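You operate a simulated robot arm through the tools that you are given. There is no shell and no other tool. Be economical: measure what you need, move in short steps, check, and stop when the job is done.

You are at the controls of a simulated robot arm. One attempt, no reset.

## Task
Push the upper drawer of the sorting stand shut. Then turn the blue trim knob to -3. Then open the press slide, put the white-banded anvil block on the top of the white bench, then shut the slide. Then put the rubber mallet on the top of the teal bench away on the upper shelf of the pin table. Then put the wooden brush on top of the stainless panel. Then take the green fuse and leave it on the top of the brown bench. Keep to this order.

Only the result counts: the job must be done as asked and must still hold three seconds after the hand-in. Knocking over, shifting, dropping, spilling or breaking anything else fails it.

## Robot
A 7-joint arm with a fingered hand on a trunk, on a base that drives. Base frame: it is fixed to the floor where the robot stands at the start and does not move with it; the origin is under the middle of the robot, x ahead of it, y to its left, z up. Readings come in mm, rad, newtons and seconds.
With the tool pointing down near the work surface it reaches from about 280 to 480 mm from the robot's upright axis, wherever it stands. Its first joint turns from -2.897 to 2.897 rad. Places, roughly: blue trim knob [400, -700, 900]; green fuse (3x3x8 cm) [-9500, 600, 300]; press slide [-2700, -2900, 900]; rubber mallet (24x10x5 cm) [-5100, -4600, 900]; stainless panel (22x11x5 cm) [-8200, -1200, 300]; top of the brown bench [-8800, -400, 900]; top of the white bench [-500, -1200, 900]; upper drawer of the sorting stand [500, -100, 700]; upper shelf of the pin table [-3300, -3400, 500]; white-banded anvil block (4x4x5 cm) [-2700, -2900, 900]; wooden brush (11x5x9 cm) [-7700, 200, 0]. Payload 3.4 kg.
Tool frame: the origin (TCP) lies between the finger pads and is the grasp point; the fingertips stand 25 mm ahead of it; z points along the fingers, y is the line along which they close. Largest opening 88 mm; the body of the gripper starts 29 mm behind the TCP. The gripper is a hand of 3 fingers: y runs from the thumb to the fingers, the wrist lies at [-13, -106, -174] in the tool frame.
Orientation is that of the tool frame in the base frame, as a unit quaternion [x, y, z, w]. With the fingers straight down and the wrist toward the robot, the tool's x, y and z point along [0, 1, 0], [1, 0, 0] and [0, 0, -1] of the base frame.

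## Interface
- The arm moves only by the tool nudge_tool. Its argument "targets" is a list of rows, each a list of 6 numbers: the turn, a rotation vector about the tool's x, y, z in rad, then the shift along the tool's x, y, z in mm. In form: [[ax, ay, az, x, y, z], ...]. A call has 1 to 12 rows; each row is the pose to reach, as a shift and turn from the pose commanded when the call began, along the tool's axes at that moment. Each row takes 0.2 s and may step no farther than 50 mm and 0.15 rad from the row before; otherwise, the whole call is refused. Where a pose cannot be reached the arm comes as near as it can. A force on the tool above 40 N (or 10 N above the force at the start of the call, whichever is more), or a blocked arm, ends the call early, and 0.2 s more pass. In this call time passes only in rows, and 0.2 s behind the last. The reply holds the time, the measured pose of the TCP, the force on the tool along the base axes, the opening and the grip force, in the units named above and with some noise, with the torque about the TCP (base axes, N m) and any sound that the robot's microphone picked up, and new pictures: "pictures" is both (left out), scene, wrist or none.
- Cameras (640 x 400 px; columns grow to the right, rows downward): "scene" is now at [3.9, 102, 1435.2]; the picture's right is [-0.65, -0.76, 0.00], its down [-0.51, 0.44, -0.74] and it looks along [0.56, -0.49, -0.67] (base axes); focal length 256 px, centre (320, 200). "wrist" rides on the gripper at [58, -85, -99] in the tool frame; the picture's right is [-0.67, 0.35, -0.66], its down [-0.69, -0.63, 0.37] and it looks along [-0.28, 0.69, 0.66] (tool axes); focal length 261 px, centre (320, 200). There is no depth. A picture from a camera that has moved, and an enlarged one, comes with that camera's place and axes in the base frame and with its lens.
- slide_trunk(by): slides the trunk up (or, below 0, down) by that many mm; the arm and the scene camera ride with it, the base frame stays. It gives what a move gives, with no picture.
- drive_base(legs): drives the robot by 1 to 6 legs, each [ahead, left, turn to the left] in mm, mm and rad, along the robot's own axes; the way and the turn of a leg run together, so that a leg with both is an arc; at most 1500 mm and 3.142 rad a leg. The arm and the cameras ride along, it lands a little off, and it stops where it bumps. It gives what a move gives, and a new picture of the scene camera.
- move_fingers(index, middle, thumb_bend, thumb_turn): sets how far each is bent, from 0 (flat) to 1 (curled in); at 0.3 the hand is open as for a grip, at 0.7 the pads meet at the TCP. One left out holds its place. A second passes; each finger stops where it meets its share of the squeeze, and holds until it gets a number again. It is the only way to open and close the hand. It gives what a move gives, with no picture; readings hold the bend of each and the force on the fingers (four entries, about 0 where the hand has none), thumb and palm. thumb_turn goes from beside the hand (0) to across from the fingers (1), as for a grip.
- head_to(pan, tilt): turns the head with the scene camera to pan (to the left, within 2.705 rad either way) and tilt (down, from -0.506 to 1.204), counted from straight ahead of the robot. It gives what a move gives, and a new picture of the scene camera.
- zoom(camera, box): a new picture of the part [left, top, right, bottom] of that camera's present view, enlarged. No time passes.
- sign_off(): hands the job in; it is judged then, once.

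Work in short steps. Places have to be worked out from the pictures, the camera data and where the tool is seen: move nearer, look again, correct. Check each grasp and each placing, and mend what went wrong. You have 186 turns and 260 pictures in all, those below and enlarged ones among them. Open the gripper and draw the arm clear of the work before you hand the job in, unless the task says otherwise; then end with one line.

The tools are called after "Call:" as name(argument=value, ...) on one line, values as JSON. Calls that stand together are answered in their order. nudge_tool: Moves the arm, as the interface text tells. Its arguments: {"type":"object","properties":{"targets":{"type":"array","items":{"type":"array","items":{"type":"number"}}},"pictures":{"type":"string","enum":["both","scene","wrist","none"]}},"required":["targets"]} The other tools are called the same way: slide_trunk (by) slides the trunk up or down; move_fingers (index, middle, thumb_bend, thumb_turn) moves the fingers one by one; drive_base (legs) drives the base; head_to (pan, tilt) turns the head that bears the scene camera; zoom (camera, box) takes an enlarged picture of a part of a camera's view; sign_off () hands the job in.

At the start:

```text
time_s: 0.0
position: [194.1, -354.4, 1235.7]
tool_rot: [0.707, 0.708, 0.0, 0.0]
wrist_force: [0.3, 0.1, 0.3]
torque: [0.02, -0.01, -0.01]
gripper_width: 87.7
grasp_force: 0.0
shape: jaw
bend: [0.3, 0.3, 0.3, 0.98]
finger forces: [0.1, 0.1, 0.0, 0.0, 0.1, 0.0]
trunk travel left (down, up): [-453.0, 137.0]
robot x, y, heading: [-3.3, 0.8, -0.001]
head pan, tilt: [-0.714, 0.733]
```

scene: 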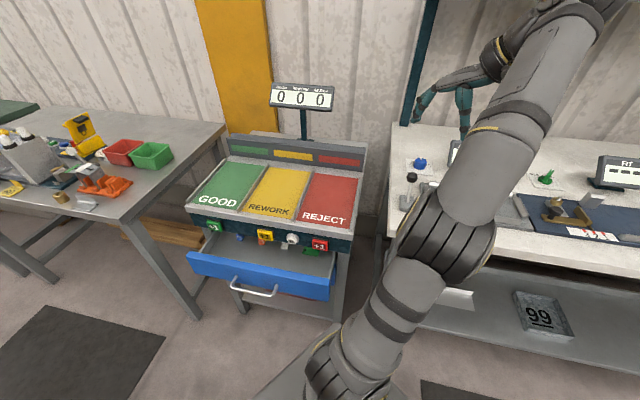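
wrist: 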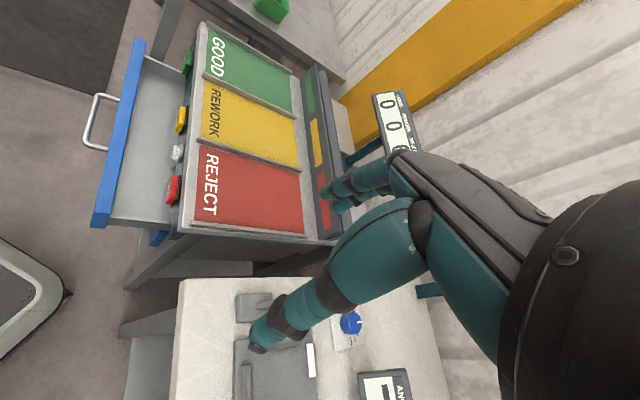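

I'll first look at the drawer in detail and check the free floor to the left before moving.

Call:
zoom(camera="scene", box=[160, 120, 400, 340])

Call:
head_to(pan=0.6, tilt=0.6)

```text
1.82 times, centred on (280, 230) of scene
camera zoom: at [3.9, 102.0, 1435.2], right [-0.65, -0.76, 0.0], down [-0.51, 0.44, -0.74], along [0.56, -0.49, -0.67], focal length 465 px, centre (393, 146)
```

zoom: 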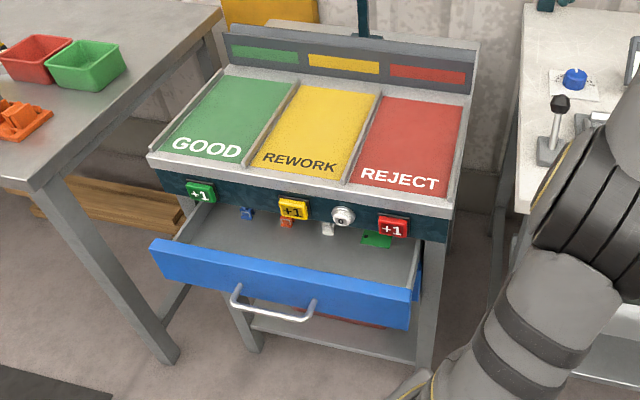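

```text
time_s: 1.5
position: [193.4, -354.5, 1235.8]
tool_rot: [0.707, 0.707, 0.0, -0.001]
wrist_force: [-0.6, 0.4, 0.4]
torque: [-0.01, -0.02, -0.02]
gripper_width: 87.5
grasp_force: 0.0
shape: jaw
bend: [0.3, 0.3, 0.3, 0.98]
finger forces: [0.1, 0.1, 0.0, 0.1, 0.1, 0.0]
trunk travel left (down, up): [-453.0, 137.0]
robot x, y, heading: [-3.2, 0.1, -0.008]
head pan, tilt: [0.6, 0.6]
camera scene: at [13.7, 206.6, 1446.6], right [0.56, -0.83, 0.0], down [-0.47, -0.32, -0.83], along [0.68, 0.47, -0.56], focal length 256 px, centre (320, 200)
```

scene: 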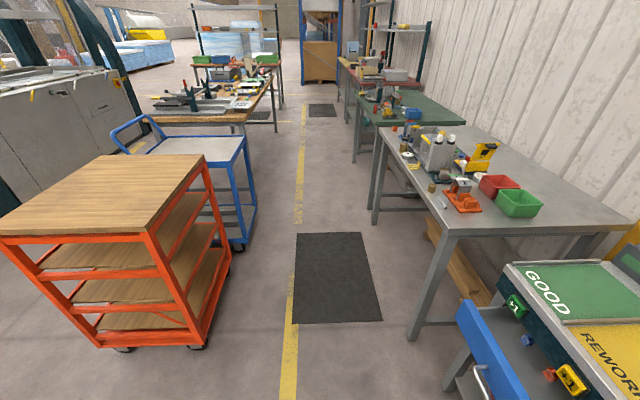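

The left side is clear (cart starts near y≈940). I drive to about (120, 240), from where the drawer front (centre ≈ (472,-38,720), facing (-0.61,0.79)) can be pushed along (0.61,-0.79).

Call:
drive_base(legs=[[123, 240, 0]])

Call:
head_to(pan=-0.75, tilt=0.85)

Call:
move_fingers(index=0.7, middle=0.7, thumb_bend=0.7)

```text
time_s: 3.4
position: [317.9, -118.4, 1235.5]
tool_rot: [0.709, 0.706, -0.001, 0.0]
wrist_force: [-0.5, 0.0, -0.2]
torque: [-0.02, -0.02, 0.0]
gripper_width: 87.1
grasp_force: 0.1
shape: jaw
bend: [0.3, 0.3, 0.3, 0.98]
finger forces: [0.1, 0.0, 0.0, 0.0, 0.0, 0.0]
trunk travel left (down, up): [-453.0, 137.0]
robot x, y, heading: [123.9, 232.9, -0.004]
head pan, tilt: [0.6, 0.6]
camera scene: at [139.4, 441.8, 1446.6], right [0.56, -0.83, 0.0], down [-0.47, -0.32, -0.82], along [0.68, 0.46, -0.57], focal length 256 px, centre (320, 200)
```

scene: 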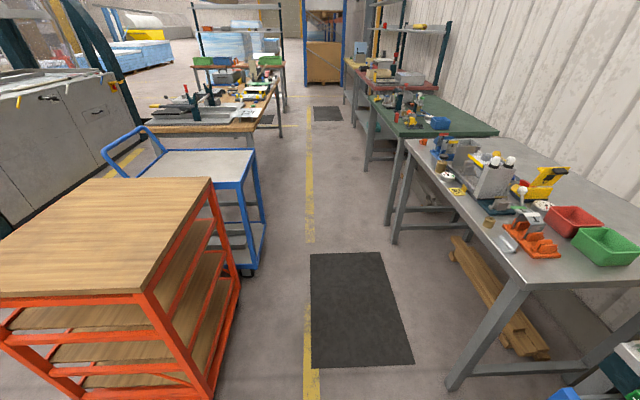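

```text
time_s: 4.9
position: [317.3, -119.8, 1235.5]
tool_rot: [0.708, 0.706, -0.001, -0.001]
wrist_force: [0.7, -0.4, -0.1]
torque: [0.01, -0.02, 0.01]
gripper_width: 87.9
grasp_force: 0.0
shape: jaw
bend: [0.3, 0.3, 0.3, 0.98]
finger forces: [0.1, 0.0, 0.0, 0.0, 0.0, 0.0]
trunk travel left (down, up): [-453.0, 137.0]
robot x, y, heading: [125.3, 232.7, -0.003]
head pan, tilt: [-0.75, 0.85]
camera scene: at [123.2, 338.3, 1425.8], right [-0.68, -0.73, 0.0], down [-0.55, 0.51, -0.66], along [0.48, -0.45, -0.75], focal length 256 px, centre (320, 200)
```

scene: 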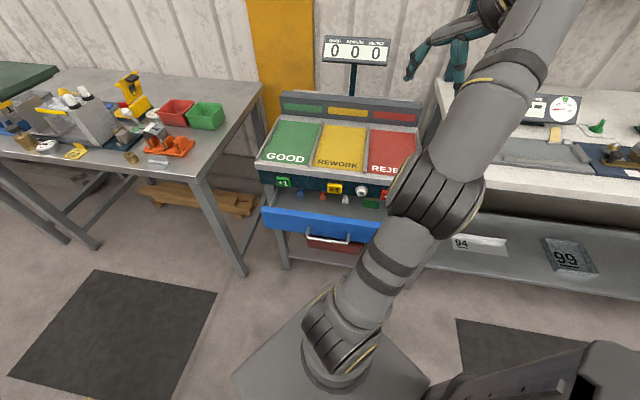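

```text
time_s: 5.9
position: [316.5, -120.5, 1236.5]
tool_rot: [0.708, 0.706, 0.0, -0.001]
wrist_force: [-0.5, 0.1, -0.5]
torque: [0.01, 0.0, 0.02]
gripper_width: 0.0
grasp_force: 0.0
shape: fingers
bend: [0.7, 0.7, 0.7, 0.98]
finger forces: [0.1, 0.1, 0.1, 0.1, 0.0, 0.1]
trunk travel left (down, up): [-453.0, 137.0]
robot x, y, heading: [125.4, 235.6, 0.0]
head pan, tilt: [-0.75, 0.85]
```

The hand is closed. Next I turn the tool 0.91 rad to face the drawer's closing direction, back the base off 80 mm along the push line, then tilt the fingers forward.

Call:
nudge_tool(targets=[[0, 0, 0.13, 12, 2, 0], [0, 0, 0.26, 24, 4, 0], [0, 0, 0.39, 36, 6, 0], [0, 0, 0.52, 48, 8, 0], [0, 0, 0.65, 60, 10, 0], [0, 0, 0.78, 72, 12, 0], [0, 0, 0.913, 86, 13, 0]], pictures="none")

Call:
drive_base(legs=[[-49, 63, 0]])

Call:
nudge_tool(targets=[[-0.13, 0, 0, 0, 12, 0], [-0.26, 0, 0, 0, 24, 0], [-0.39, 0, 0, 0, 36, 0], [-0.52, 0, 0, 0, 48, 0], [-0.65, 0, 0, 0, 60, 0], [-0.78, 0, 0, 0, 70, 0], [-0.91, 0, 0, 0, 80, 0], [-1.05, 0, 0, 0, 80, 0], [-1.15, 0, 0, 0, 80, 0]], pictures="scene")

```text
time_s: 7.5
position: [331.0, -33.4, 1233.6]
tool_rot: [0.947, 0.321, 0.0, 0.001]
wrist_force: [-0.2, -0.5, -0.5]
torque: [-0.01, 0.01, 0.02]
gripper_width: 0.0
grasp_force: 0.0
shape: fingers
bend: [0.7, 0.7, 0.7, 0.98]
finger forces: [0.0, 0.1, 0.0, 0.1, 0.0, 0.1]
trunk travel left (down, up): [-453.0, 137.0]
robot x, y, heading: [131.0, 232.5, -0.003]
head pan, tilt: [-0.75, 0.85]
```

```text
time_s: 8.5
position: [281.7, 30.2, 1234.5]
tool_rot: [0.947, 0.321, -0.001, 0.001]
wrist_force: [0.7, 0.7, 1.0]
torque: [-0.01, 0.0, -0.02]
gripper_width: 0.3
grasp_force: 0.0
shape: fingers
bend: [0.7, 0.7, 0.7, 0.98]
finger forces: [0.1, 0.0, 0.0, 0.0, 0.0, 0.1]
trunk travel left (down, up): [-453.0, 137.0]
robot x, y, heading: [75.9, 300.3, -0.007]
head pan, tilt: [-0.75, 0.85]
camera scene: at [73.2, 403.1, 1425.7], right [-0.69, -0.73, 0.0], down [-0.55, 0.52, -0.66], along [0.48, -0.45, -0.75], focal length 256 px, centre (320, 200)
```

scene: 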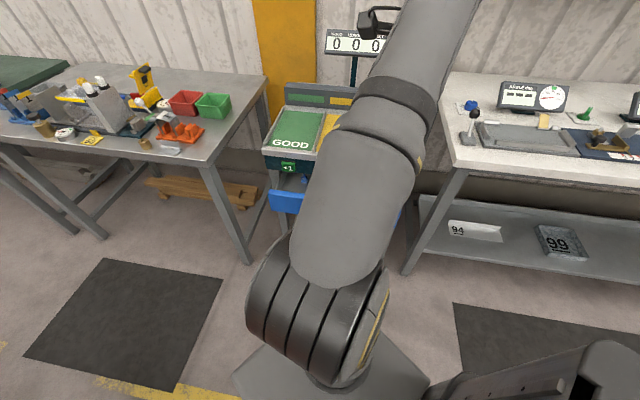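

```text
time_s: 10.5
position: [276.7, -79.0, 1209.5]
tool_rot: [0.839, 0.203, 0.092, 0.496]
wrist_force: [0.0, 0.4, 0.2]
torque: [0.01, 0.03, 0.02]
gripper_width: 0.0
grasp_force: 0.0
shape: fingers
bend: [0.7, 0.7, 0.7, 0.98]
finger forces: [0.1, 0.1, 0.0, 0.1, 0.0, 0.0]
trunk travel left (down, up): [-453.0, 137.0]
robot x, y, heading: [76.1, 297.6, -0.009]
head pan, tilt: [-0.75, 0.85]
stopped in row 9: the arm was blocked; the commanded pose is now the measured one
camera scene: at [73.9, 402.6, 1426.4], right [-0.69, -0.73, 0.0], down [-0.55, 0.52, -0.66], along [0.48, -0.45, -0.75], focal length 256 px, centre (320, 200)
```

scene: 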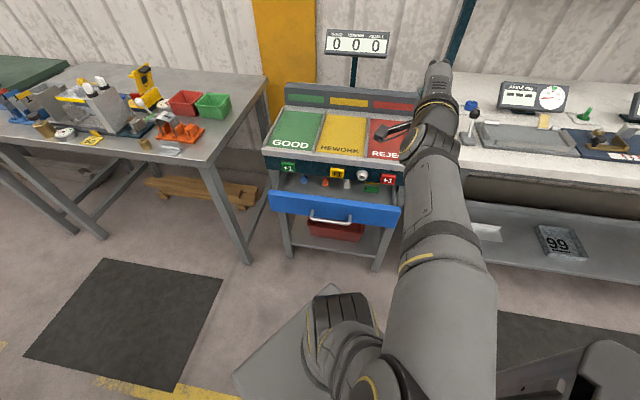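

The tool now points about 30° below horizontal toward the drawer, tip ~65 mm short of the front plane. I lower the trunk to bring the hand to drawer height.

Call:
slide_trunk(by=-445)

Call:
head_to(pan=-0.75, tilt=0.7)

```text
refused: -445 is not a number from -400 to 400
```

```text
time_s: 11.2
position: [277.3, -80.4, 1208.5]
tool_rot: [0.841, 0.204, 0.093, 0.493]
wrist_force: [0.2, -0.1, -0.2]
torque: [-0.04, 0.02, 0.04]
gripper_width: 0.0
grasp_force: 0.2
shape: fingers
bend: [0.7, 0.7, 0.7, 0.98]
finger forces: [0.0, 0.0, 0.0, 0.1, 0.1, 0.0]
trunk travel left (down, up): [-453.0, 137.0]
robot x, y, heading: [72.2, 297.3, -0.003]
head pan, tilt: [-0.75, 0.7]
camera scene: at [78.6, 398.0, 1438.8], right [-0.69, -0.73, 0.0], down [-0.47, 0.44, -0.76], along [0.56, -0.52, -0.64], focal length 256 px, centre (320, 200)
```

scene: 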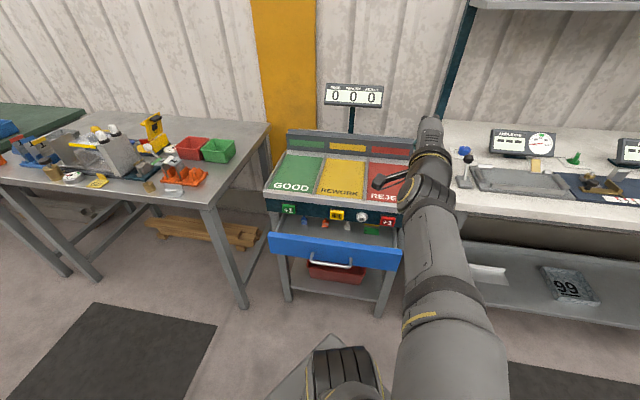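

Limit is 400 per call; I slide down 400 and look.

Call:
slide_trunk(by=-400)

Call:
head_to(pan=-0.75, tilt=0.6)

```text
time_s: 15.1
position: [286.2, -80.5, 802.9]
tool_rot: [0.842, 0.21, 0.089, 0.489]
wrist_force: [-0.8, 0.2, 0.0]
torque: [-0.02, 0.0, -0.01]
gripper_width: 0.1
grasp_force: 0.0
shape: fingers
bend: [0.7, 0.7, 0.7, 0.98]
finger forces: [0.0, 0.1, 0.1, 0.1, 0.0, 0.0]
trunk travel left (down, up): [-53.0, 537.0]
robot x, y, heading: [75.8, 297.4, -0.004]
head pan, tilt: [-0.75, 0.7]
```

```text
time_s: 15.7
position: [287.4, -79.9, 803.6]
tool_rot: [0.842, 0.209, 0.089, 0.489]
wrist_force: [-0.3, -0.7, -0.1]
torque: [0.01, 0.01, 0.03]
gripper_width: 0.5
grasp_force: 0.0
shape: fingers
bend: [0.7, 0.7, 0.7, 0.98]
finger forces: [0.0, 0.0, 0.1, 0.0, 0.0, 0.1]
trunk travel left (down, up): [-53.0, 537.0]
robot x, y, heading: [73.4, 297.8, -0.005]
head pan, tilt: [-0.75, 0.6]
camera scene: at [87.8, 394.9, 1046.2], right [-0.69, -0.73, 0.0], down [-0.42, 0.39, -0.82], along [0.6, -0.57, -0.57], focal length 256 px, centre (320, 200)
```

scene: 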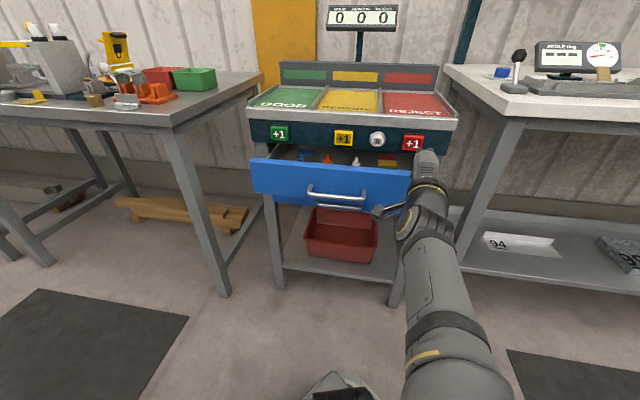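

Triangulating from the two heights puts the drawer front centre near (499,-56,670), closing along (0.61,-0.79). I lower the remaining trunk travel and shift the fist down and slightly left, still short of the front.

Call:
slide_trunk(by=-53)

Call:
nudge_tool(targets=[[0, 0, 0, 21, -28, 12], [0, 0, 0, 42, -56, 24]], pictures="both")

```text
time_s: 16.7
position: [286.0, -81.0, 748.9]
tool_rot: [0.842, 0.209, 0.088, 0.489]
wrist_force: [0.7, 0.1, 0.5]
torque: [0.04, 0.03, -0.01]
gripper_width: 0.0
grasp_force: 0.2
shape: fingers
bend: [0.7, 0.7, 0.7, 0.98]
finger forces: [0.0, 0.0, 0.0, 0.0, 0.0, 0.0]
trunk travel left (down, up): [0.0, 590.0]
robot x, y, heading: [74.5, 295.5, -0.003]
head pan, tilt: [-0.75, 0.6]
```

```text
time_s: 17.3
position: [310.3, -57.1, 697.5]
tool_rot: [0.838, 0.204, 0.096, 0.496]
wrist_force: [-1.1, 0.0, -0.2]
torque: [0.01, 0.0, -0.01]
gripper_width: 0.0
grasp_force: 0.2
shape: fingers
bend: [0.7, 0.7, 0.7, 0.98]
finger forces: [0.1, 0.0, 0.0, 0.0, 0.1, 0.1]
trunk travel left (down, up): [0.0, 590.0]
robot x, y, heading: [76.9, 297.4, -0.005]
head pan, tilt: [-0.75, 0.6]
camera scene: at [81.0, 395.6, 993.5], right [-0.69, -0.73, 0.0], down [-0.41, 0.39, -0.83], along [0.6, -0.57, -0.56], focal length 256 px, centre (320, 200)
camera wrist: at [305.2, 83.3, 669.0], right [-0.76, 0.08, 0.65], down [-0.64, -0.33, -0.7], along [0.16, -0.94, 0.3], focal length 261 px, centre (320, 200)
```

scene: 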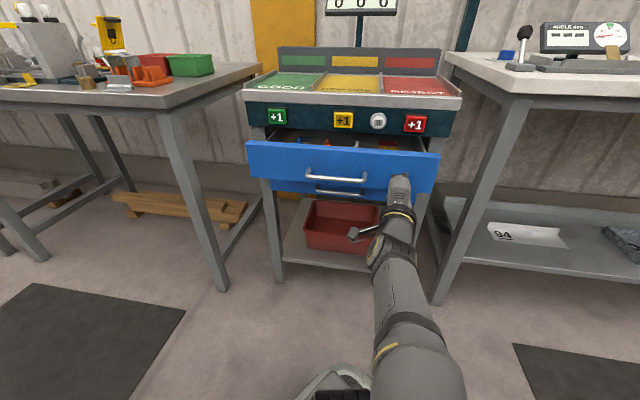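
wrist: 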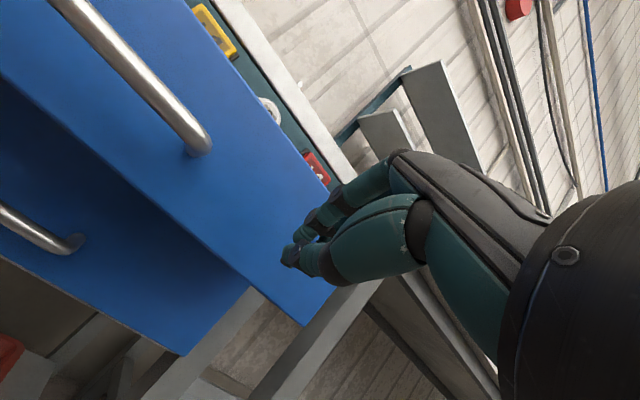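

The fist is just in front of the upper drawer's right part. I push along (0.61,-0.79) with the arm.

Call:
nudge_tool(targets=[[0, 0, 0, 6.1, 14.5, 25.4], [0, 0, 0, 12.2, 29, 50.8], [0, 0, 0, 18.3, 43.5, 76.2], [0, 0, 0, 24.4, 58, 101.6], [0, 0, 0, 30.5, 72.6, 127], [0, 0, 0, 36.5, 87, 152.5]], pictures="scene")

```text
time_s: 18.7
position: [419.4, -195.6, 694.8]
tool_rot: [0.838, 0.205, 0.097, 0.496]
wrist_force: [-4.8, 9.3, 0.6]
torque: [0.02, 0.04, 0.01]
gripper_width: 0.1
grasp_force: 5.9
shape: fingers
bend: [0.71, 0.71, 0.68, 0.97]
finger forces: [9.1, 3.5, 0.0, 0.0, 0.0, 0.0]
trunk travel left (down, up): [0.0, 590.0]
robot x, y, heading: [75.4, 298.3, -0.011]
head pan, tilt: [-0.75, 0.6]
camera scene: at [80.5, 396.4, 993.6], right [-0.69, -0.73, 0.0], down [-0.41, 0.39, -0.83], along [0.6, -0.57, -0.56], focal length 256 px, centre (320, 200)
```

scene: 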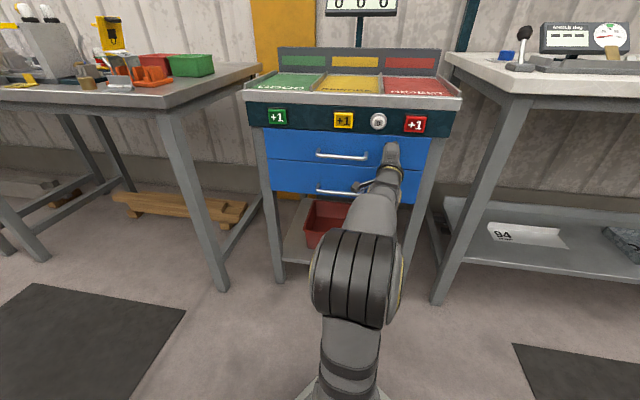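

Nearly shut; force ~10 N. I push further until it blocks.

Call:
nudge_tool(targets=[[0, 0, 0, 3, 7, 12.7], [0, 0, 0, 6.1, 14.5, 25.4], [0, 0, 0, 9.1, 21.8, 38.1], [0, 0, 0, 12.2, 29, 50.8], [0, 0, 0, 15.2, 36.3, 63.5]], pictures="scene")

```text
time_s: 19.1
position: [423.7, -199.0, 702.1]
tool_rot: [0.836, 0.201, 0.097, 0.501]
wrist_force: [-19.4, 31.5, 2.9]
torque: [0.27, 0.1, -0.03]
gripper_width: 0.2
grasp_force: 19.4
shape: fingers
bend: [0.72, 0.72, 0.66, 0.97]
finger forces: [11.8, 15.8, 0.1, 0.0, 11.9, 0.0]
trunk travel left (down, up): [0.0, 590.0]
robot x, y, heading: [75.1, 300.6, -0.004]
head pan, tilt: [-0.75, 0.6]
stopped in row 1: the force on the tool passed its limit at 62 N (the readings are from after the stop); the commanded pose is now the measured one
camera scene: at [79.0, 399.1, 993.4], right [-0.69, -0.73, 0.0], down [-0.41, 0.39, -0.83], along [0.6, -0.57, -0.56], focal length 256 px, centre (320, 200)
```

scene: 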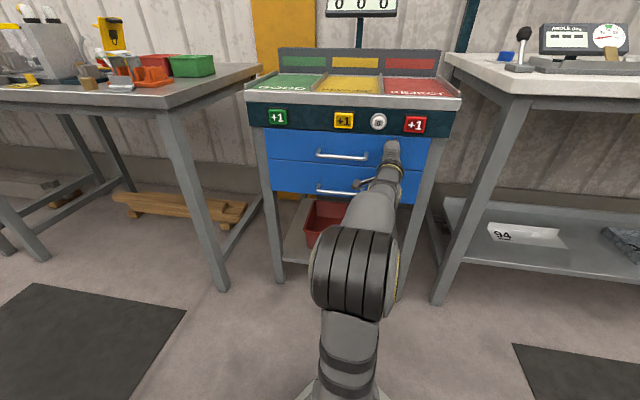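

The drawer hit its stop and is flush with the lower one. I back the hand off and raise the trunk, then look at the knob's bench.

Call:
nudge_tool(targets=[[0, 0, 0, -6.1, -14.5, -25.4], [0, 0, 0, -12.2, -29, -50.8], [0, 0, 0, -18.3, -43.5, -76.2], [0, 0, 0, -24.4, -58, -101.6]], pictures="none")

Call:
zoom(camera="scene", box=[230, 80, 480, 230])

Call:
slide_trunk(by=400)

Call:
head_to(pan=-1.2, tilt=0.6)

```text
time_s: 20.1
position: [352.0, -107.9, 696.0]
tool_rot: [0.837, 0.204, 0.097, 0.499]
wrist_force: [1.0, -0.3, -0.1]
torque: [-0.02, 0.04, 0.04]
gripper_width: 0.0
grasp_force: 0.0
shape: fingers
bend: [0.7, 0.7, 0.7, 0.97]
finger forces: [0.0, 0.0, 0.0, 0.1, 0.1, 0.0]
trunk travel left (down, up): [0.0, 590.0]
robot x, y, heading: [73.8, 297.5, -0.007]
head pan, tilt: [-0.75, 0.6]
```

```text
2.56 times, centred on (355, 155) of scene
camera zoom: at [81.0, 395.8, 993.6], right [-0.69, -0.73, 0.0], down [-0.41, 0.39, -0.83], along [0.6, -0.57, -0.56], focal length 655 px, centre (230, 315)
```

zoom: 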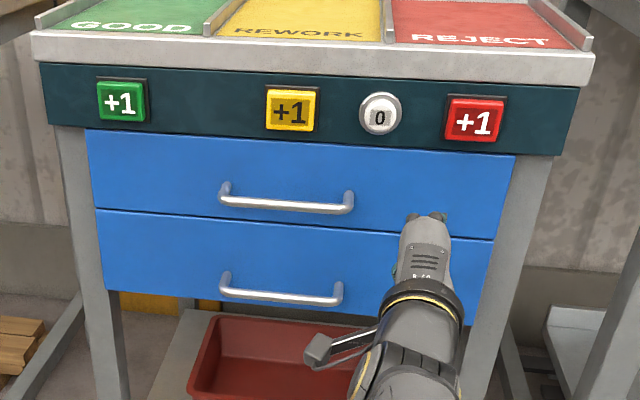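

```text
time_s: 23.9
position: [353.2, -109.8, 1095.3]
tool_rot: [0.836, 0.204, 0.099, 0.499]
wrist_force: [-0.4, -0.6, -0.3]
torque: [-0.03, -0.02, -0.02]
gripper_width: 0.0
grasp_force: 0.0
shape: fingers
bend: [0.7, 0.7, 0.7, 0.97]
finger forces: [0.0, 0.0, 0.0, 0.1, 0.0, 0.1]
trunk travel left (down, up): [-400.0, 190.0]
robot x, y, heading: [74.9, 301.3, -0.006]
head pan, tilt: [-0.75, 0.6]
```

```text
time_s: 24.8
position: [352.6, -110.1, 1096.4]
tool_rot: [0.837, 0.203, 0.098, 0.499]
wrist_force: [0.2, -0.1, 0.2]
torque: [0.01, 0.01, 0.02]
gripper_width: 0.0
grasp_force: 0.1
shape: fingers
bend: [0.7, 0.7, 0.7, 0.97]
finger forces: [0.0, 0.1, 0.0, 0.1, 0.1, 0.0]
trunk travel left (down, up): [-400.0, 190.0]
robot x, y, heading: [75.9, 297.5, -0.005]
head pan, tilt: [-1.201, 0.6]
camera scene: at [48.1, 374.0, 1393.6], right [-0.93, -0.36, 0.0], down [-0.2, 0.53, -0.83], along [0.29, -0.77, -0.56], focal length 256 px, centre (320, 200)
```

scene: 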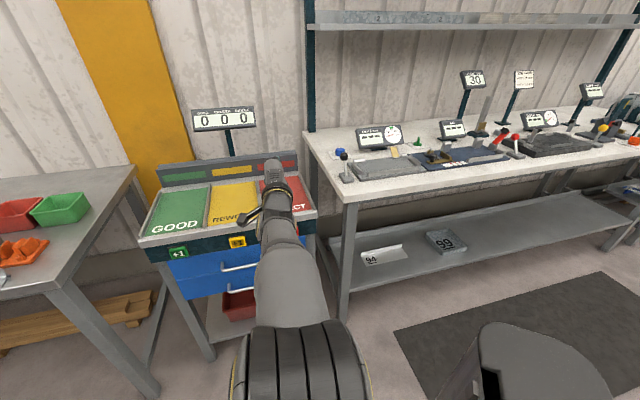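

The drawer is shut. Blue knob is at the near-left end of the white bench, roughly (350,-680,920). Before driving up, I look down at my own base footprint and zoom at the knob.

Call:
zoom(camera="scene", box=[310, 110, 450, 200])

Call:
head_to(pan=-1.6, tilt=1.1)

```text
4.44 times, centred on (380, 155) of scene
camera zoom: at [48.1, 374.0, 1393.6], right [-0.93, -0.36, 0.0], down [-0.2, 0.53, -0.83], along [0.29, -0.77, -0.56], focal length 1137 px, centre (53, 400)
```

zoom: 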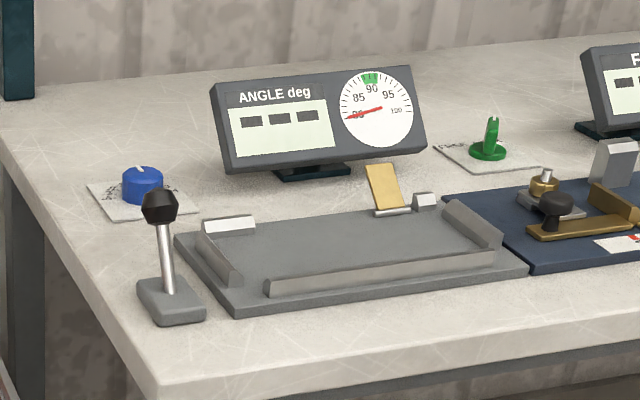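

```text
time_s: 25.7
position: [352.0, -109.1, 1096.4]
tool_rot: [0.836, 0.203, 0.098, 0.5]
wrist_force: [0.5, 0.3, 0.0]
torque: [-0.03, -0.04, -0.03]
gripper_width: 0.0
grasp_force: 0.0
shape: fingers
bend: [0.7, 0.7, 0.7, 0.97]
finger forces: [0.1, 0.1, 0.0, 0.0, 0.0, 0.0]
trunk travel left (down, up): [-400.0, 190.0]
robot x, y, heading: [76.8, 298.1, -0.007]
head pan, tilt: [-1.6, 1.1]
camera scene: at [14.4, 393.4, 1355.1], right [-1.0, 0.03, 0.0], down [0.03, 0.89, -0.45], along [-0.02, -0.45, -0.89], focal length 256 px, centre (320, 200)
```

scene: 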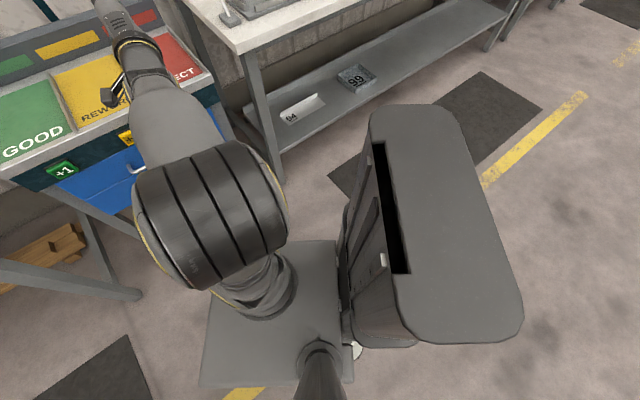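

The base is hidden under the trunk plate, so I'll approach gradually. I turn the robot square to the bench (heading −0.91), shift right, and set the tool upright.

Call:
nudge_tool(targets=[[0.14, 0, 0, 0, 0, -10], [0.28, 0, 0, 0, 0, -20], [0.42, 0, 0, 0, 0, -30], [0.56, 0, 0, 0, 0, -40], [0.7, 0, 0, 0, 0, -40], [0.84, 0, 0, 0, 0, -40], [0.95, 0, 0, 0, 0, -40], [1.05, 0, 0, 0, 0, -40]], pictures="none")

Call:
drive_base(legs=[[0, 0, -0.906], [100, -340, 0]])

```text
time_s: 27.5
position: [337.7, -77.4, 1114.0]
tool_rot: [0.974, 0.224, -0.019, 0.011]
wrist_force: [0.3, -0.3, -0.6]
torque: [-0.01, 0.0, 0.0]
gripper_width: 0.1
grasp_force: 0.0
shape: fingers
bend: [0.7, 0.7, 0.7, 0.97]
finger forces: [0.0, 0.0, 0.1, 0.0, 0.1, 0.0]
trunk travel left (down, up): [-400.0, 190.0]
robot x, y, heading: [77.5, 298.2, -0.006]
head pan, tilt: [-1.6, 1.1]
```

```text
time_s: 32.1
position: [-266.2, -427.2, 1114.7]
tool_rot: [0.975, -0.223, -0.022, 0.003]
wrist_force: [-0.7, 0.1, 0.6]
torque: [0.01, 0.0, 0.01]
gripper_width: 0.0
grasp_force: 0.0
shape: fingers
bend: [0.7, 0.7, 0.7, 0.97]
finger forces: [0.0, 0.0, 0.0, 0.0, 0.0, 0.0]
trunk travel left (down, up): [-400.0, 190.0]
robot x, y, heading: [-131.5, 14.1, -0.904]
head pan, tilt: [-1.6, 1.1]
camera scene: at [-95.9, 117.2, 1355.0], right [-0.59, 0.81, 0.0], down [0.72, 0.53, -0.45], along [-0.37, -0.27, -0.89], focal length 256 px, centre (320, 200)
```

scene: 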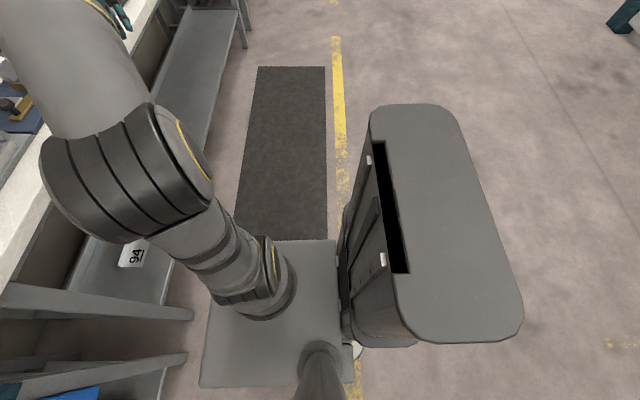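

Robot sits square to the bench at (-131,14). I swing the hand round in front (430 mm ahead), tool turned to face the bench.

Call:
nudge_tool(targets=[[0, 0, -0.123, 35.1, -29.8, 0], [0, 0, -0.247, 70.2, -59.6, 0], [0, 0, -0.37, 105.3, -89.4, 0], [0, 0, -0.493, 140.4, -119.2, 0], [0, 0, -0.617, 175.5, -149, 0], [0, 0, -0.74, 210.6, -178.8, 0], [0, 0, -0.863, 245.7, -208.6, 0], [0, 0, -0.987, 280.8, -238.4, 0], [0, 0, -1.11, 316, -268, 0]], pictures="none")

Call:
head_to(pan=0.1, tilt=0.7)

```text
time_s: 34.1
position: [135.1, -326.6, 1095.4]
tool_rot: [0.945, 0.325, -0.02, -0.009]
wrist_force: [-0.3, 0.0, -0.6]
torque: [0.02, -0.05, -0.02]
gripper_width: 0.1
grasp_force: 0.1
shape: fingers
bend: [0.7, 0.7, 0.7, 0.97]
finger forces: [0.0, 0.0, 0.0, 0.0, 0.0, 0.1]
trunk travel left (down, up): [-400.0, 190.0]
robot x, y, heading: [-133.4, 11.8, -0.908]
head pan, tilt: [-1.6, 1.1]
```

```text
time_s: 35.9
position: [134.2, -326.9, 1096.1]
tool_rot: [0.946, 0.324, -0.02, -0.009]
wrist_force: [0.7, 0.4, 0.5]
torque: [0.02, 0.0, -0.02]
gripper_width: 0.1
grasp_force: 0.1
shape: fingers
bend: [0.7, 0.7, 0.7, 0.97]
finger forces: [0.0, 0.0, 0.0, 0.1, 0.0, 0.0]
trunk travel left (down, up): [-400.0, 190.0]
robot x, y, heading: [-135.5, 10.6, -0.907]
head pan, tilt: [0.099, 0.7]
camera scene: at [13.8, 93.3, 1385.0], right [-0.72, -0.69, 0.0], down [-0.45, 0.47, -0.76], along [0.53, -0.55, -0.64], focal length 256 px, centre (320, 200)
```

scene: 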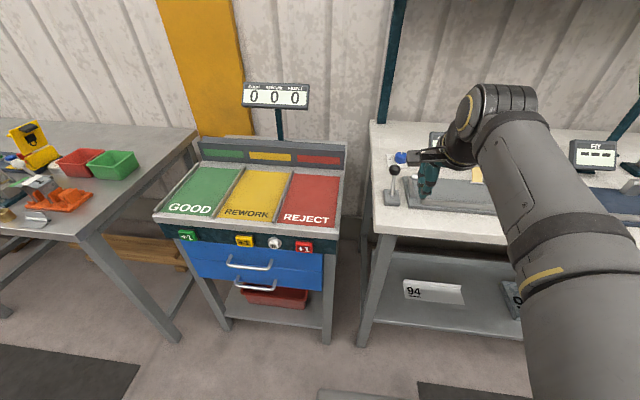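

Triangulated knob: about (328,-611,955), with the bench top near z≈930. The lever stands between me and it, so I raise the trunk and drive ahead 200 mm, shifting slightly right.

Call:
slide_trunk(by=100)

Call:
drive_base(legs=[[200, -15, 0]])

Call:
move_fingers(index=0.3, middle=0.3, thumb_bend=0.3)

Call:
head_to(pan=0.1, tilt=0.9)

```text
time_s: 37.2
position: [135.7, -327.2, 1196.2]
tool_rot: [0.945, 0.325, -0.02, -0.009]
wrist_force: [0.0, 1.2, -0.2]
torque: [-0.01, -0.01, -0.01]
gripper_width: 0.1
grasp_force: 0.0
shape: fingers
bend: [0.7, 0.7, 0.7, 0.97]
finger forces: [0.1, 0.0, 0.1, 0.0, 0.0, 0.1]
trunk travel left (down, up): [-500.0, 90.0]
robot x, y, heading: [-132.5, 12.2, -0.903]
head pan, tilt: [0.099, 0.7]
```

```text
time_s: 38.8
position: [251.8, -495.6, 1194.5]
tool_rot: [0.945, 0.327, -0.02, -0.009]
wrist_force: [-0.9, -0.2, -0.6]
torque: [0.02, 0.02, 0.02]
gripper_width: 0.1
grasp_force: 0.0
shape: fingers
bend: [0.7, 0.7, 0.7, 0.97]
finger forces: [0.0, 0.0, 0.1, 0.0, 0.0, 0.1]
trunk travel left (down, up): [-500.0, 90.0]
robot x, y, heading: [-17.5, -157.8, -0.898]
head pan, tilt: [0.099, 0.7]
camera scene: at [128.0, -75.7, 1485.0], right [-0.72, -0.69, 0.0], down [-0.45, 0.46, -0.76], along [0.53, -0.55, -0.64], focal length 256 px, centre (320, 200)
```

scene: 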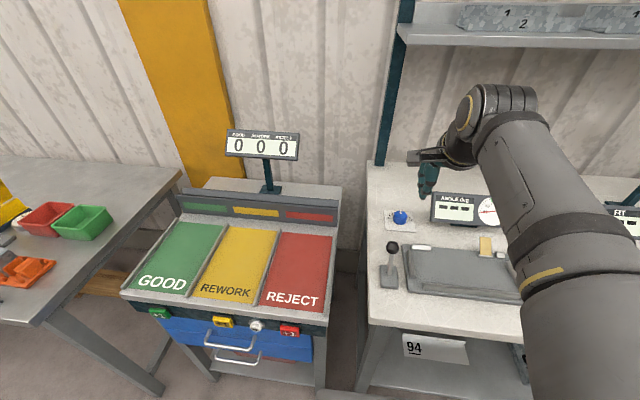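

```text
time_s: 39.8
position: [251.0, -494.8, 1195.2]
tool_rot: [0.945, 0.326, -0.02, -0.009]
wrist_force: [-0.2, 0.3, -0.9]
torque: [-0.01, 0.01, 0.04]
gripper_width: 84.2
grasp_force: 0.0
shape: fingers
bend: [0.3, 0.3, 0.3, 0.97]
finger forces: [0.0, 0.1, 0.1, 0.0, 0.1, 0.1]
trunk travel left (down, up): [-500.0, 90.0]
robot x, y, heading: [-18.2, -157.2, -0.908]
head pan, tilt: [0.099, 0.7]
```

```text
time_s: 40.5
position: [251.4, -494.1, 1195.5]
tool_rot: [0.945, 0.327, -0.02, -0.009]
wrist_force: [0.7, 0.0, 0.5]
torque: [0.03, -0.01, 0.04]
gripper_width: 84.7
grasp_force: 0.0
shape: fingers
bend: [0.3, 0.3, 0.3, 0.97]
finger forces: [0.1, 0.0, 0.0, 0.0, 0.1, 0.1]
trunk travel left (down, up): [-500.0, 90.0]
robot x, y, heading: [-20.7, -160.5, -0.903]
head pan, tilt: [0.099, 0.901]
camera scene: at [121.0, -68.4, 1468.9], right [-0.72, -0.69, 0.0], down [-0.54, 0.56, -0.62], along [0.43, -0.45, -0.78], focal length 256 px, centre (320, 200)
```

scene: 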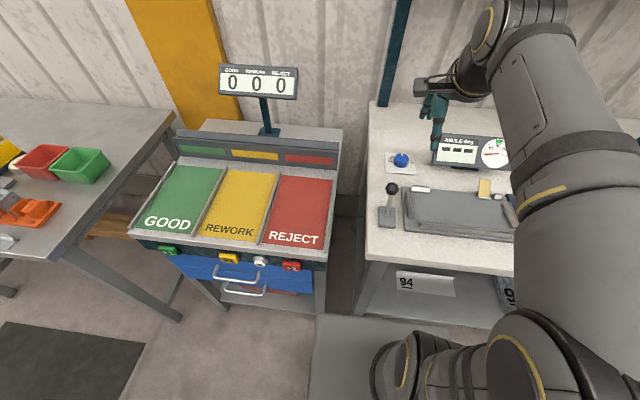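

Now a wrist-camera look from here to refine the knob position and read its scale.

Call:
nudge_tool(targets=[[0, 0, 0, 0, 0, 0]], pictures="wrist")

Call:
zoom(camera="scene", box=[370, 120, 520, 210])

```text
time_s: 41.0
position: [250.1, -494.7, 1195.5]
tool_rot: [0.945, 0.326, -0.02, -0.008]
wrist_force: [0.1, -1.2, -0.6]
torque: [0.0, 0.01, -0.04]
gripper_width: 84.4
grasp_force: 0.0
shape: fingers
bend: [0.3, 0.3, 0.3, 0.97]
finger forces: [0.0, 0.0, 0.0, 0.0, 0.0, 0.1]
trunk travel left (down, up): [-500.0, 90.0]
robot x, y, heading: [-20.9, -160.8, -0.903]
head pan, tilt: [0.099, 0.901]
camera wrist: at [247.9, -393.0, 1295.0], right [-0.28, -0.69, 0.67], down [-0.94, 0.07, -0.33], along [0.18, -0.72, -0.67], focal length 261 px, centre (320, 200)
```

wrist: 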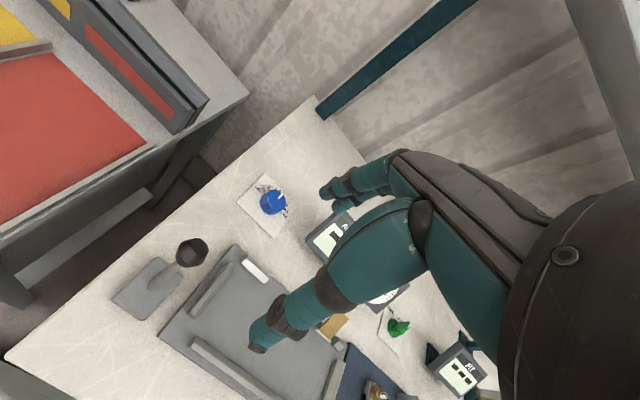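

```text
4.27 times, centred on (445, 165) of scene
camera zoom: at [121.0, -68.4, 1468.8], right [-0.72, -0.69, 0.0], down [-0.54, 0.56, -0.62], along [0.43, -0.45, -0.78], focal length 1091 px, centre (-213, 349)
```

zoom: 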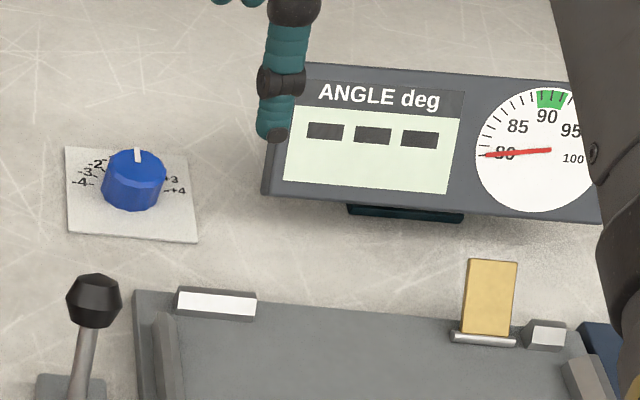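

Consistent estimate now: knob ≈ (359,-698,900), pointer at 0, −3 to the left (counter-clockwise). I drive 120 mm nearer and 30 mm right.

Call:
zoom(camera="wrist", box=[225, 165, 315, 240])

Call:
drive_base(legs=[[120, -30, 0]])

```text
5.33 times, centred on (270, 202) of wrist
camera zoom: at [247.9, -393.0, 1295.0], right [-0.28, -0.69, 0.67], down [-0.94, 0.07, -0.33], along [0.18, -0.72, -0.67], focal length 1390 px, centre (587, 187)
```

zoom: 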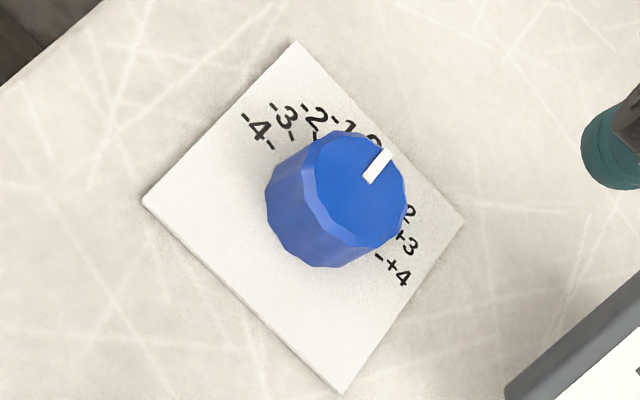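

```text
time_s: 42.2
position: [294.7, -581.1, 1195.2]
tool_rot: [0.942, 0.335, -0.02, -0.009]
wrist_force: [1.5, -0.5, -0.1]
torque: [0.0, -0.01, -0.01]
gripper_width: 84.3
grasp_force: 0.0
shape: fingers
bend: [0.3, 0.3, 0.3, 0.97]
finger forces: [0.0, 0.1, 0.1, 0.0, 0.0, 0.0]
trunk travel left (down, up): [-500.0, 90.0]
robot x, y, heading: [12.7, -250.0, -0.89]
head pan, tilt: [0.099, 0.901]
camera scene: at [157.3, -156.8, 1468.9], right [-0.71, -0.71, 0.0], down [-0.55, 0.55, -0.62], along [0.44, -0.44, -0.78], focal length 256 px, centre (320, 200)
```

scene: 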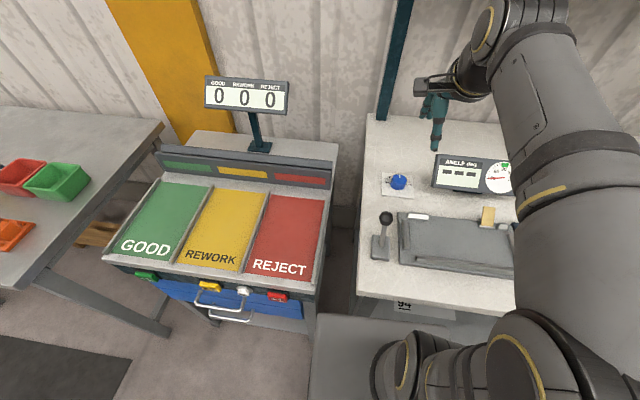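

The base seems to have stopped near the bench (robot a bit short). I extend the arm over the knob at this height to test the reach.

Call:
nudge_tool(targets=[[0, 0, 0, -8, 44, 0], [0, 0, 0, -16, 87, 0], [0, 0, 0, -24, 131, 0]], pictures="both")

```text
time_s: 43.0
position: [358.2, -699.6, 1194.5]
tool_rot: [0.942, 0.335, -0.02, -0.007]
wrist_force: [1.0, 0.6, -0.7]
torque: [0.01, 0.02, -0.02]
gripper_width: 84.4
grasp_force: 0.0
shape: fingers
bend: [0.3, 0.3, 0.3, 0.97]
finger forces: [0.0, 0.1, 0.0, 0.0, 0.0, 0.1]
trunk travel left (down, up): [-500.0, 90.0]
robot x, y, heading: [14.6, -252.1, -0.889]
head pan, tilt: [0.099, 0.901]
camera scene: at [156.9, -157.6, 1468.8], right [-0.71, -0.71, 0.0], down [-0.55, 0.55, -0.62], along [0.44, -0.44, -0.78], focal length 256 px, centre (320, 200)
camera wrist: at [353.3, -597.5, 1293.8], right [-0.27, -0.69, 0.67], down [-0.94, 0.06, -0.33], along [0.19, -0.72, -0.67], focal length 261 px, centre (320, 200)
```

scene: 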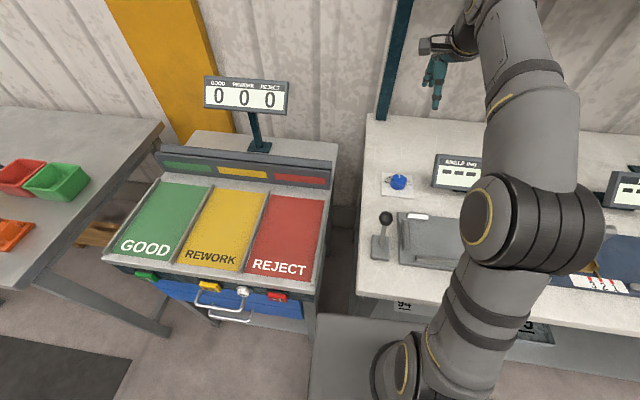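
wrist: 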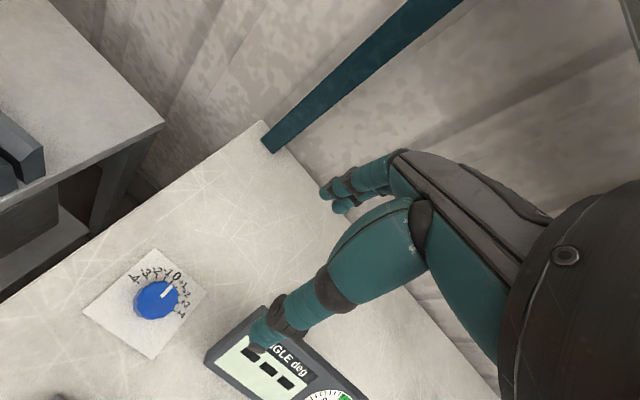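

Reach is fine. All rays agree on the knob at ≈(353,-678) with top near z 930. I centre over it and lower the trunk 150 mm for a closer look.

Call:
nudge_tool(targets=[[0, 0, 0, 9, -20, 0]], pictures="none")

Call:
slide_trunk(by=-150)

Call:
nudge_tool(targets=[[0, 0, 0, 0, 0, 0]], pictures="both")

```text
time_s: 43.4
position: [352.0, -677.2, 1195.0]
tool_rot: [0.942, 0.334, -0.019, -0.009]
wrist_force: [0.0, -0.4, 0.5]
torque: [-0.03, -0.01, 0.0]
gripper_width: 84.2
grasp_force: 0.1
shape: fingers
bend: [0.3, 0.3, 0.3, 0.97]
finger forces: [0.0, 0.0, 0.0, 0.0, 0.0, 0.0]
trunk travel left (down, up): [-500.0, 90.0]
robot x, y, heading: [16.1, -245.5, -0.888]
head pan, tilt: [0.099, 0.901]
```

```text
time_s: 45.2
position: [352.1, -678.2, 1044.9]
tool_rot: [0.942, 0.335, -0.019, -0.008]
wrist_force: [-1.0, 0.4, -0.2]
torque: [-0.01, -0.04, 0.02]
gripper_width: 84.6
grasp_force: 0.1
shape: fingers
bend: [0.3, 0.3, 0.3, 0.97]
finger forces: [0.0, 0.1, 0.1, 0.0, 0.0, 0.0]
trunk travel left (down, up): [-350.0, 240.0]
robot x, y, heading: [16.3, -248.0, -0.889]
head pan, tilt: [0.099, 0.901]
```

```text
time_s: 45.6
position: [352.2, -677.3, 1045.2]
tool_rot: [0.942, 0.335, -0.02, -0.008]
wrist_force: [1.1, -0.2, -0.2]
torque: [0.0, 0.04, 0.01]
gripper_width: 84.3
grasp_force: 0.0
shape: fingers
bend: [0.3, 0.3, 0.3, 0.97]
finger forces: [0.1, 0.0, 0.0, 0.0, 0.0, 0.1]
trunk travel left (down, up): [-350.0, 240.0]
robot x, y, heading: [17.2, -246.8, -0.884]
head pan, tilt: [0.099, 0.901]
camera scene: at [156.6, -157.0, 1318.9], right [-0.71, -0.71, 0.0], down [-0.55, 0.55, -0.62], along [0.44, -0.44, -0.78], focal length 256 px, centre (320, 200)
camera wrist: at [347.6, -576.0, 1144.2], right [-0.27, -0.69, 0.67], down [-0.94, 0.06, -0.33], along [0.19, -0.72, -0.67], focal length 261 px, centre (320, 200)
```

scene: 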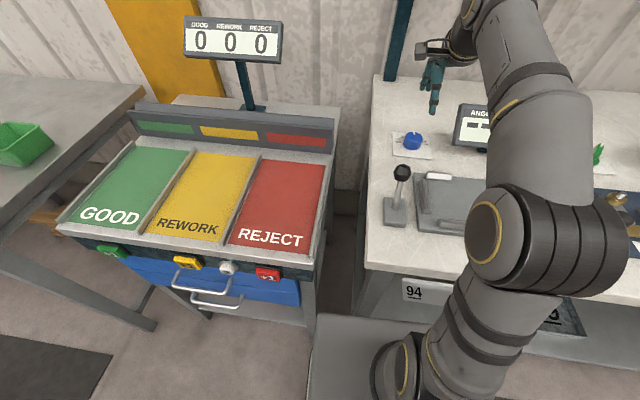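
wrist: 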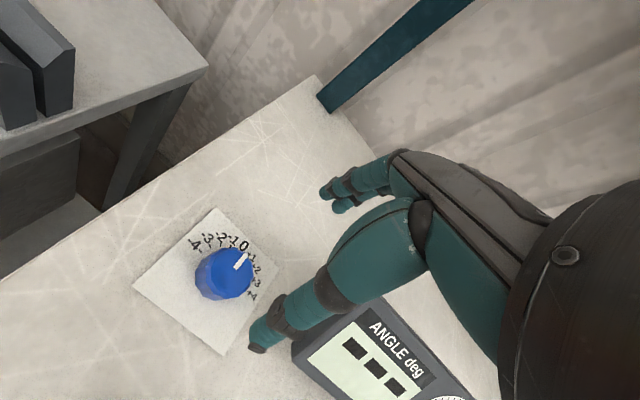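

The knob sits nearly under the TCP, slightly ahead. I shift ~(7,10) mm in tool x,y and lower 50 mm more, then check again.

Call:
nudge_tool(targets=[[0, 0, 0, 7, 10, 25], [0, 0, 0, 7, 10, 50]], pictures="both")

Call:
zoom(camera="scene", box=[370, 40, 490, 170])

```text
time_s: 46.2
position: [361.4, -679.3, 991.4]
tool_rot: [0.942, 0.336, -0.019, -0.01]
wrist_force: [0.1, -0.2, 0.2]
torque: [0.0, -0.05, -0.03]
gripper_width: 84.3
grasp_force: 0.0
shape: fingers
bend: [0.3, 0.3, 0.3, 0.97]
finger forces: [0.0, 0.0, 0.0, 0.0, 0.1, 0.0]
trunk travel left (down, up): [-350.0, 240.0]
robot x, y, heading: [15.9, -251.0, -0.884]
head pan, tilt: [0.099, 0.901]
camera scene: at [156.7, -157.1, 1318.9], right [-0.71, -0.71, 0.0], down [-0.55, 0.55, -0.62], along [0.44, -0.44, -0.78], focal length 256 px, centre (320, 200)
camera wrist: at [357.5, -578.5, 1092.0], right [-0.27, -0.69, 0.67], down [-0.94, 0.06, -0.33], along [0.19, -0.72, -0.67], focal length 261 px, centre (320, 200)
```

scene: 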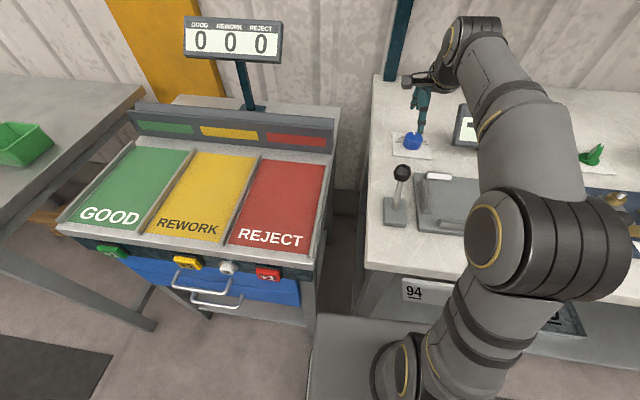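
wrist: 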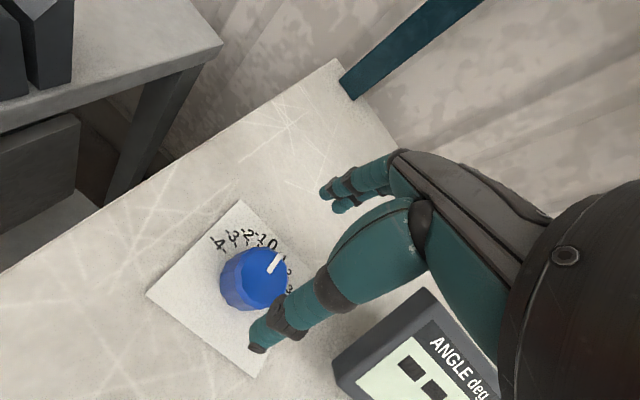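

```text
3.08 times, centred on (430, 105) of scene
camera zoom: at [156.7, -157.1, 1318.9], right [-0.71, -0.71, 0.0], down [-0.55, 0.55, -0.62], along [0.44, -0.44, -0.78], focal length 787 px, centre (-18, 492)
```

zoom: 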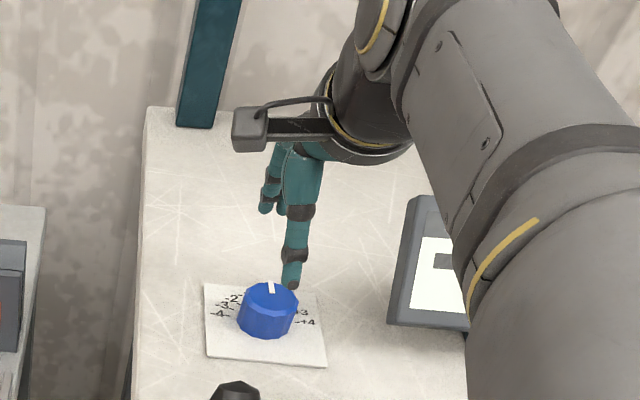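

Parallax puts the knob top 86 mm below TCP, offset (-5,+8). I correct and descend 45 mm.

Call:
nudge_tool(targets=[[0, 0, 0, -5, 8, 20], [0, 0, 0, -5, 8, 45]], pictures="both")

Call:
zoom(camera="scene", box=[370, 40, 490, 170])

```text
time_s: 46.8
position: [360.2, -692.4, 947.6]
tool_rot: [0.942, 0.335, -0.019, -0.008]
wrist_force: [-1.0, 0.0, 0.1]
torque: [-0.01, 0.01, -0.01]
gripper_width: 84.2
grasp_force: 0.0
shape: fingers
bend: [0.3, 0.3, 0.3, 0.97]
finger forces: [0.1, 0.1, 0.1, 0.1, 0.1, 0.1]
trunk travel left (down, up): [-350.0, 240.0]
robot x, y, heading: [19.6, -249.4, -0.888]
head pan, tilt: [0.099, 0.901]
camera scene: at [156.7, -157.1, 1318.9], right [-0.71, -0.71, 0.0], down [-0.55, 0.55, -0.62], along [0.44, -0.44, -0.78], focal length 256 px, centre (320, 200)
camera wrist: at [355.9, -590.2, 1047.5], right [-0.27, -0.69, 0.67], down [-0.94, 0.06, -0.33], along [0.19, -0.72, -0.67], focal length 261 px, centre (320, 200)
```

scene: 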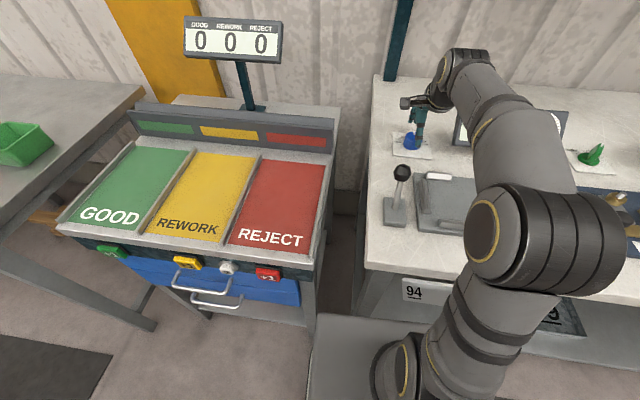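
wrist: 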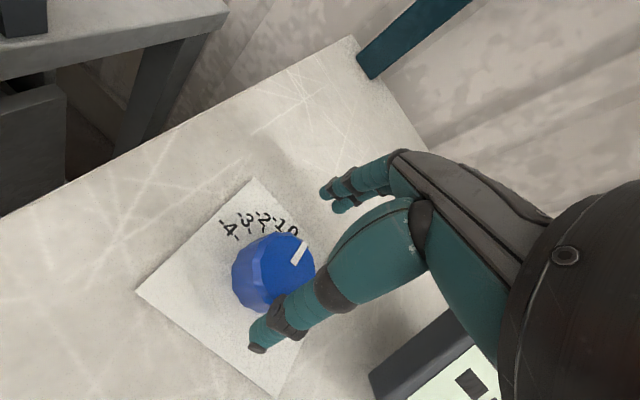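

```text
3.08 times, centred on (430, 105) of scene
camera zoom: at [156.7, -157.1, 1318.9], right [-0.71, -0.71, 0.0], down [-0.55, 0.55, -0.62], along [0.44, -0.44, -0.78], focal length 787 px, centre (-18, 492)
```

zoom: 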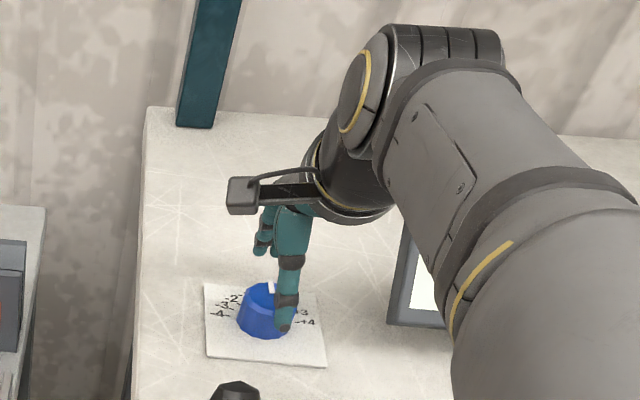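

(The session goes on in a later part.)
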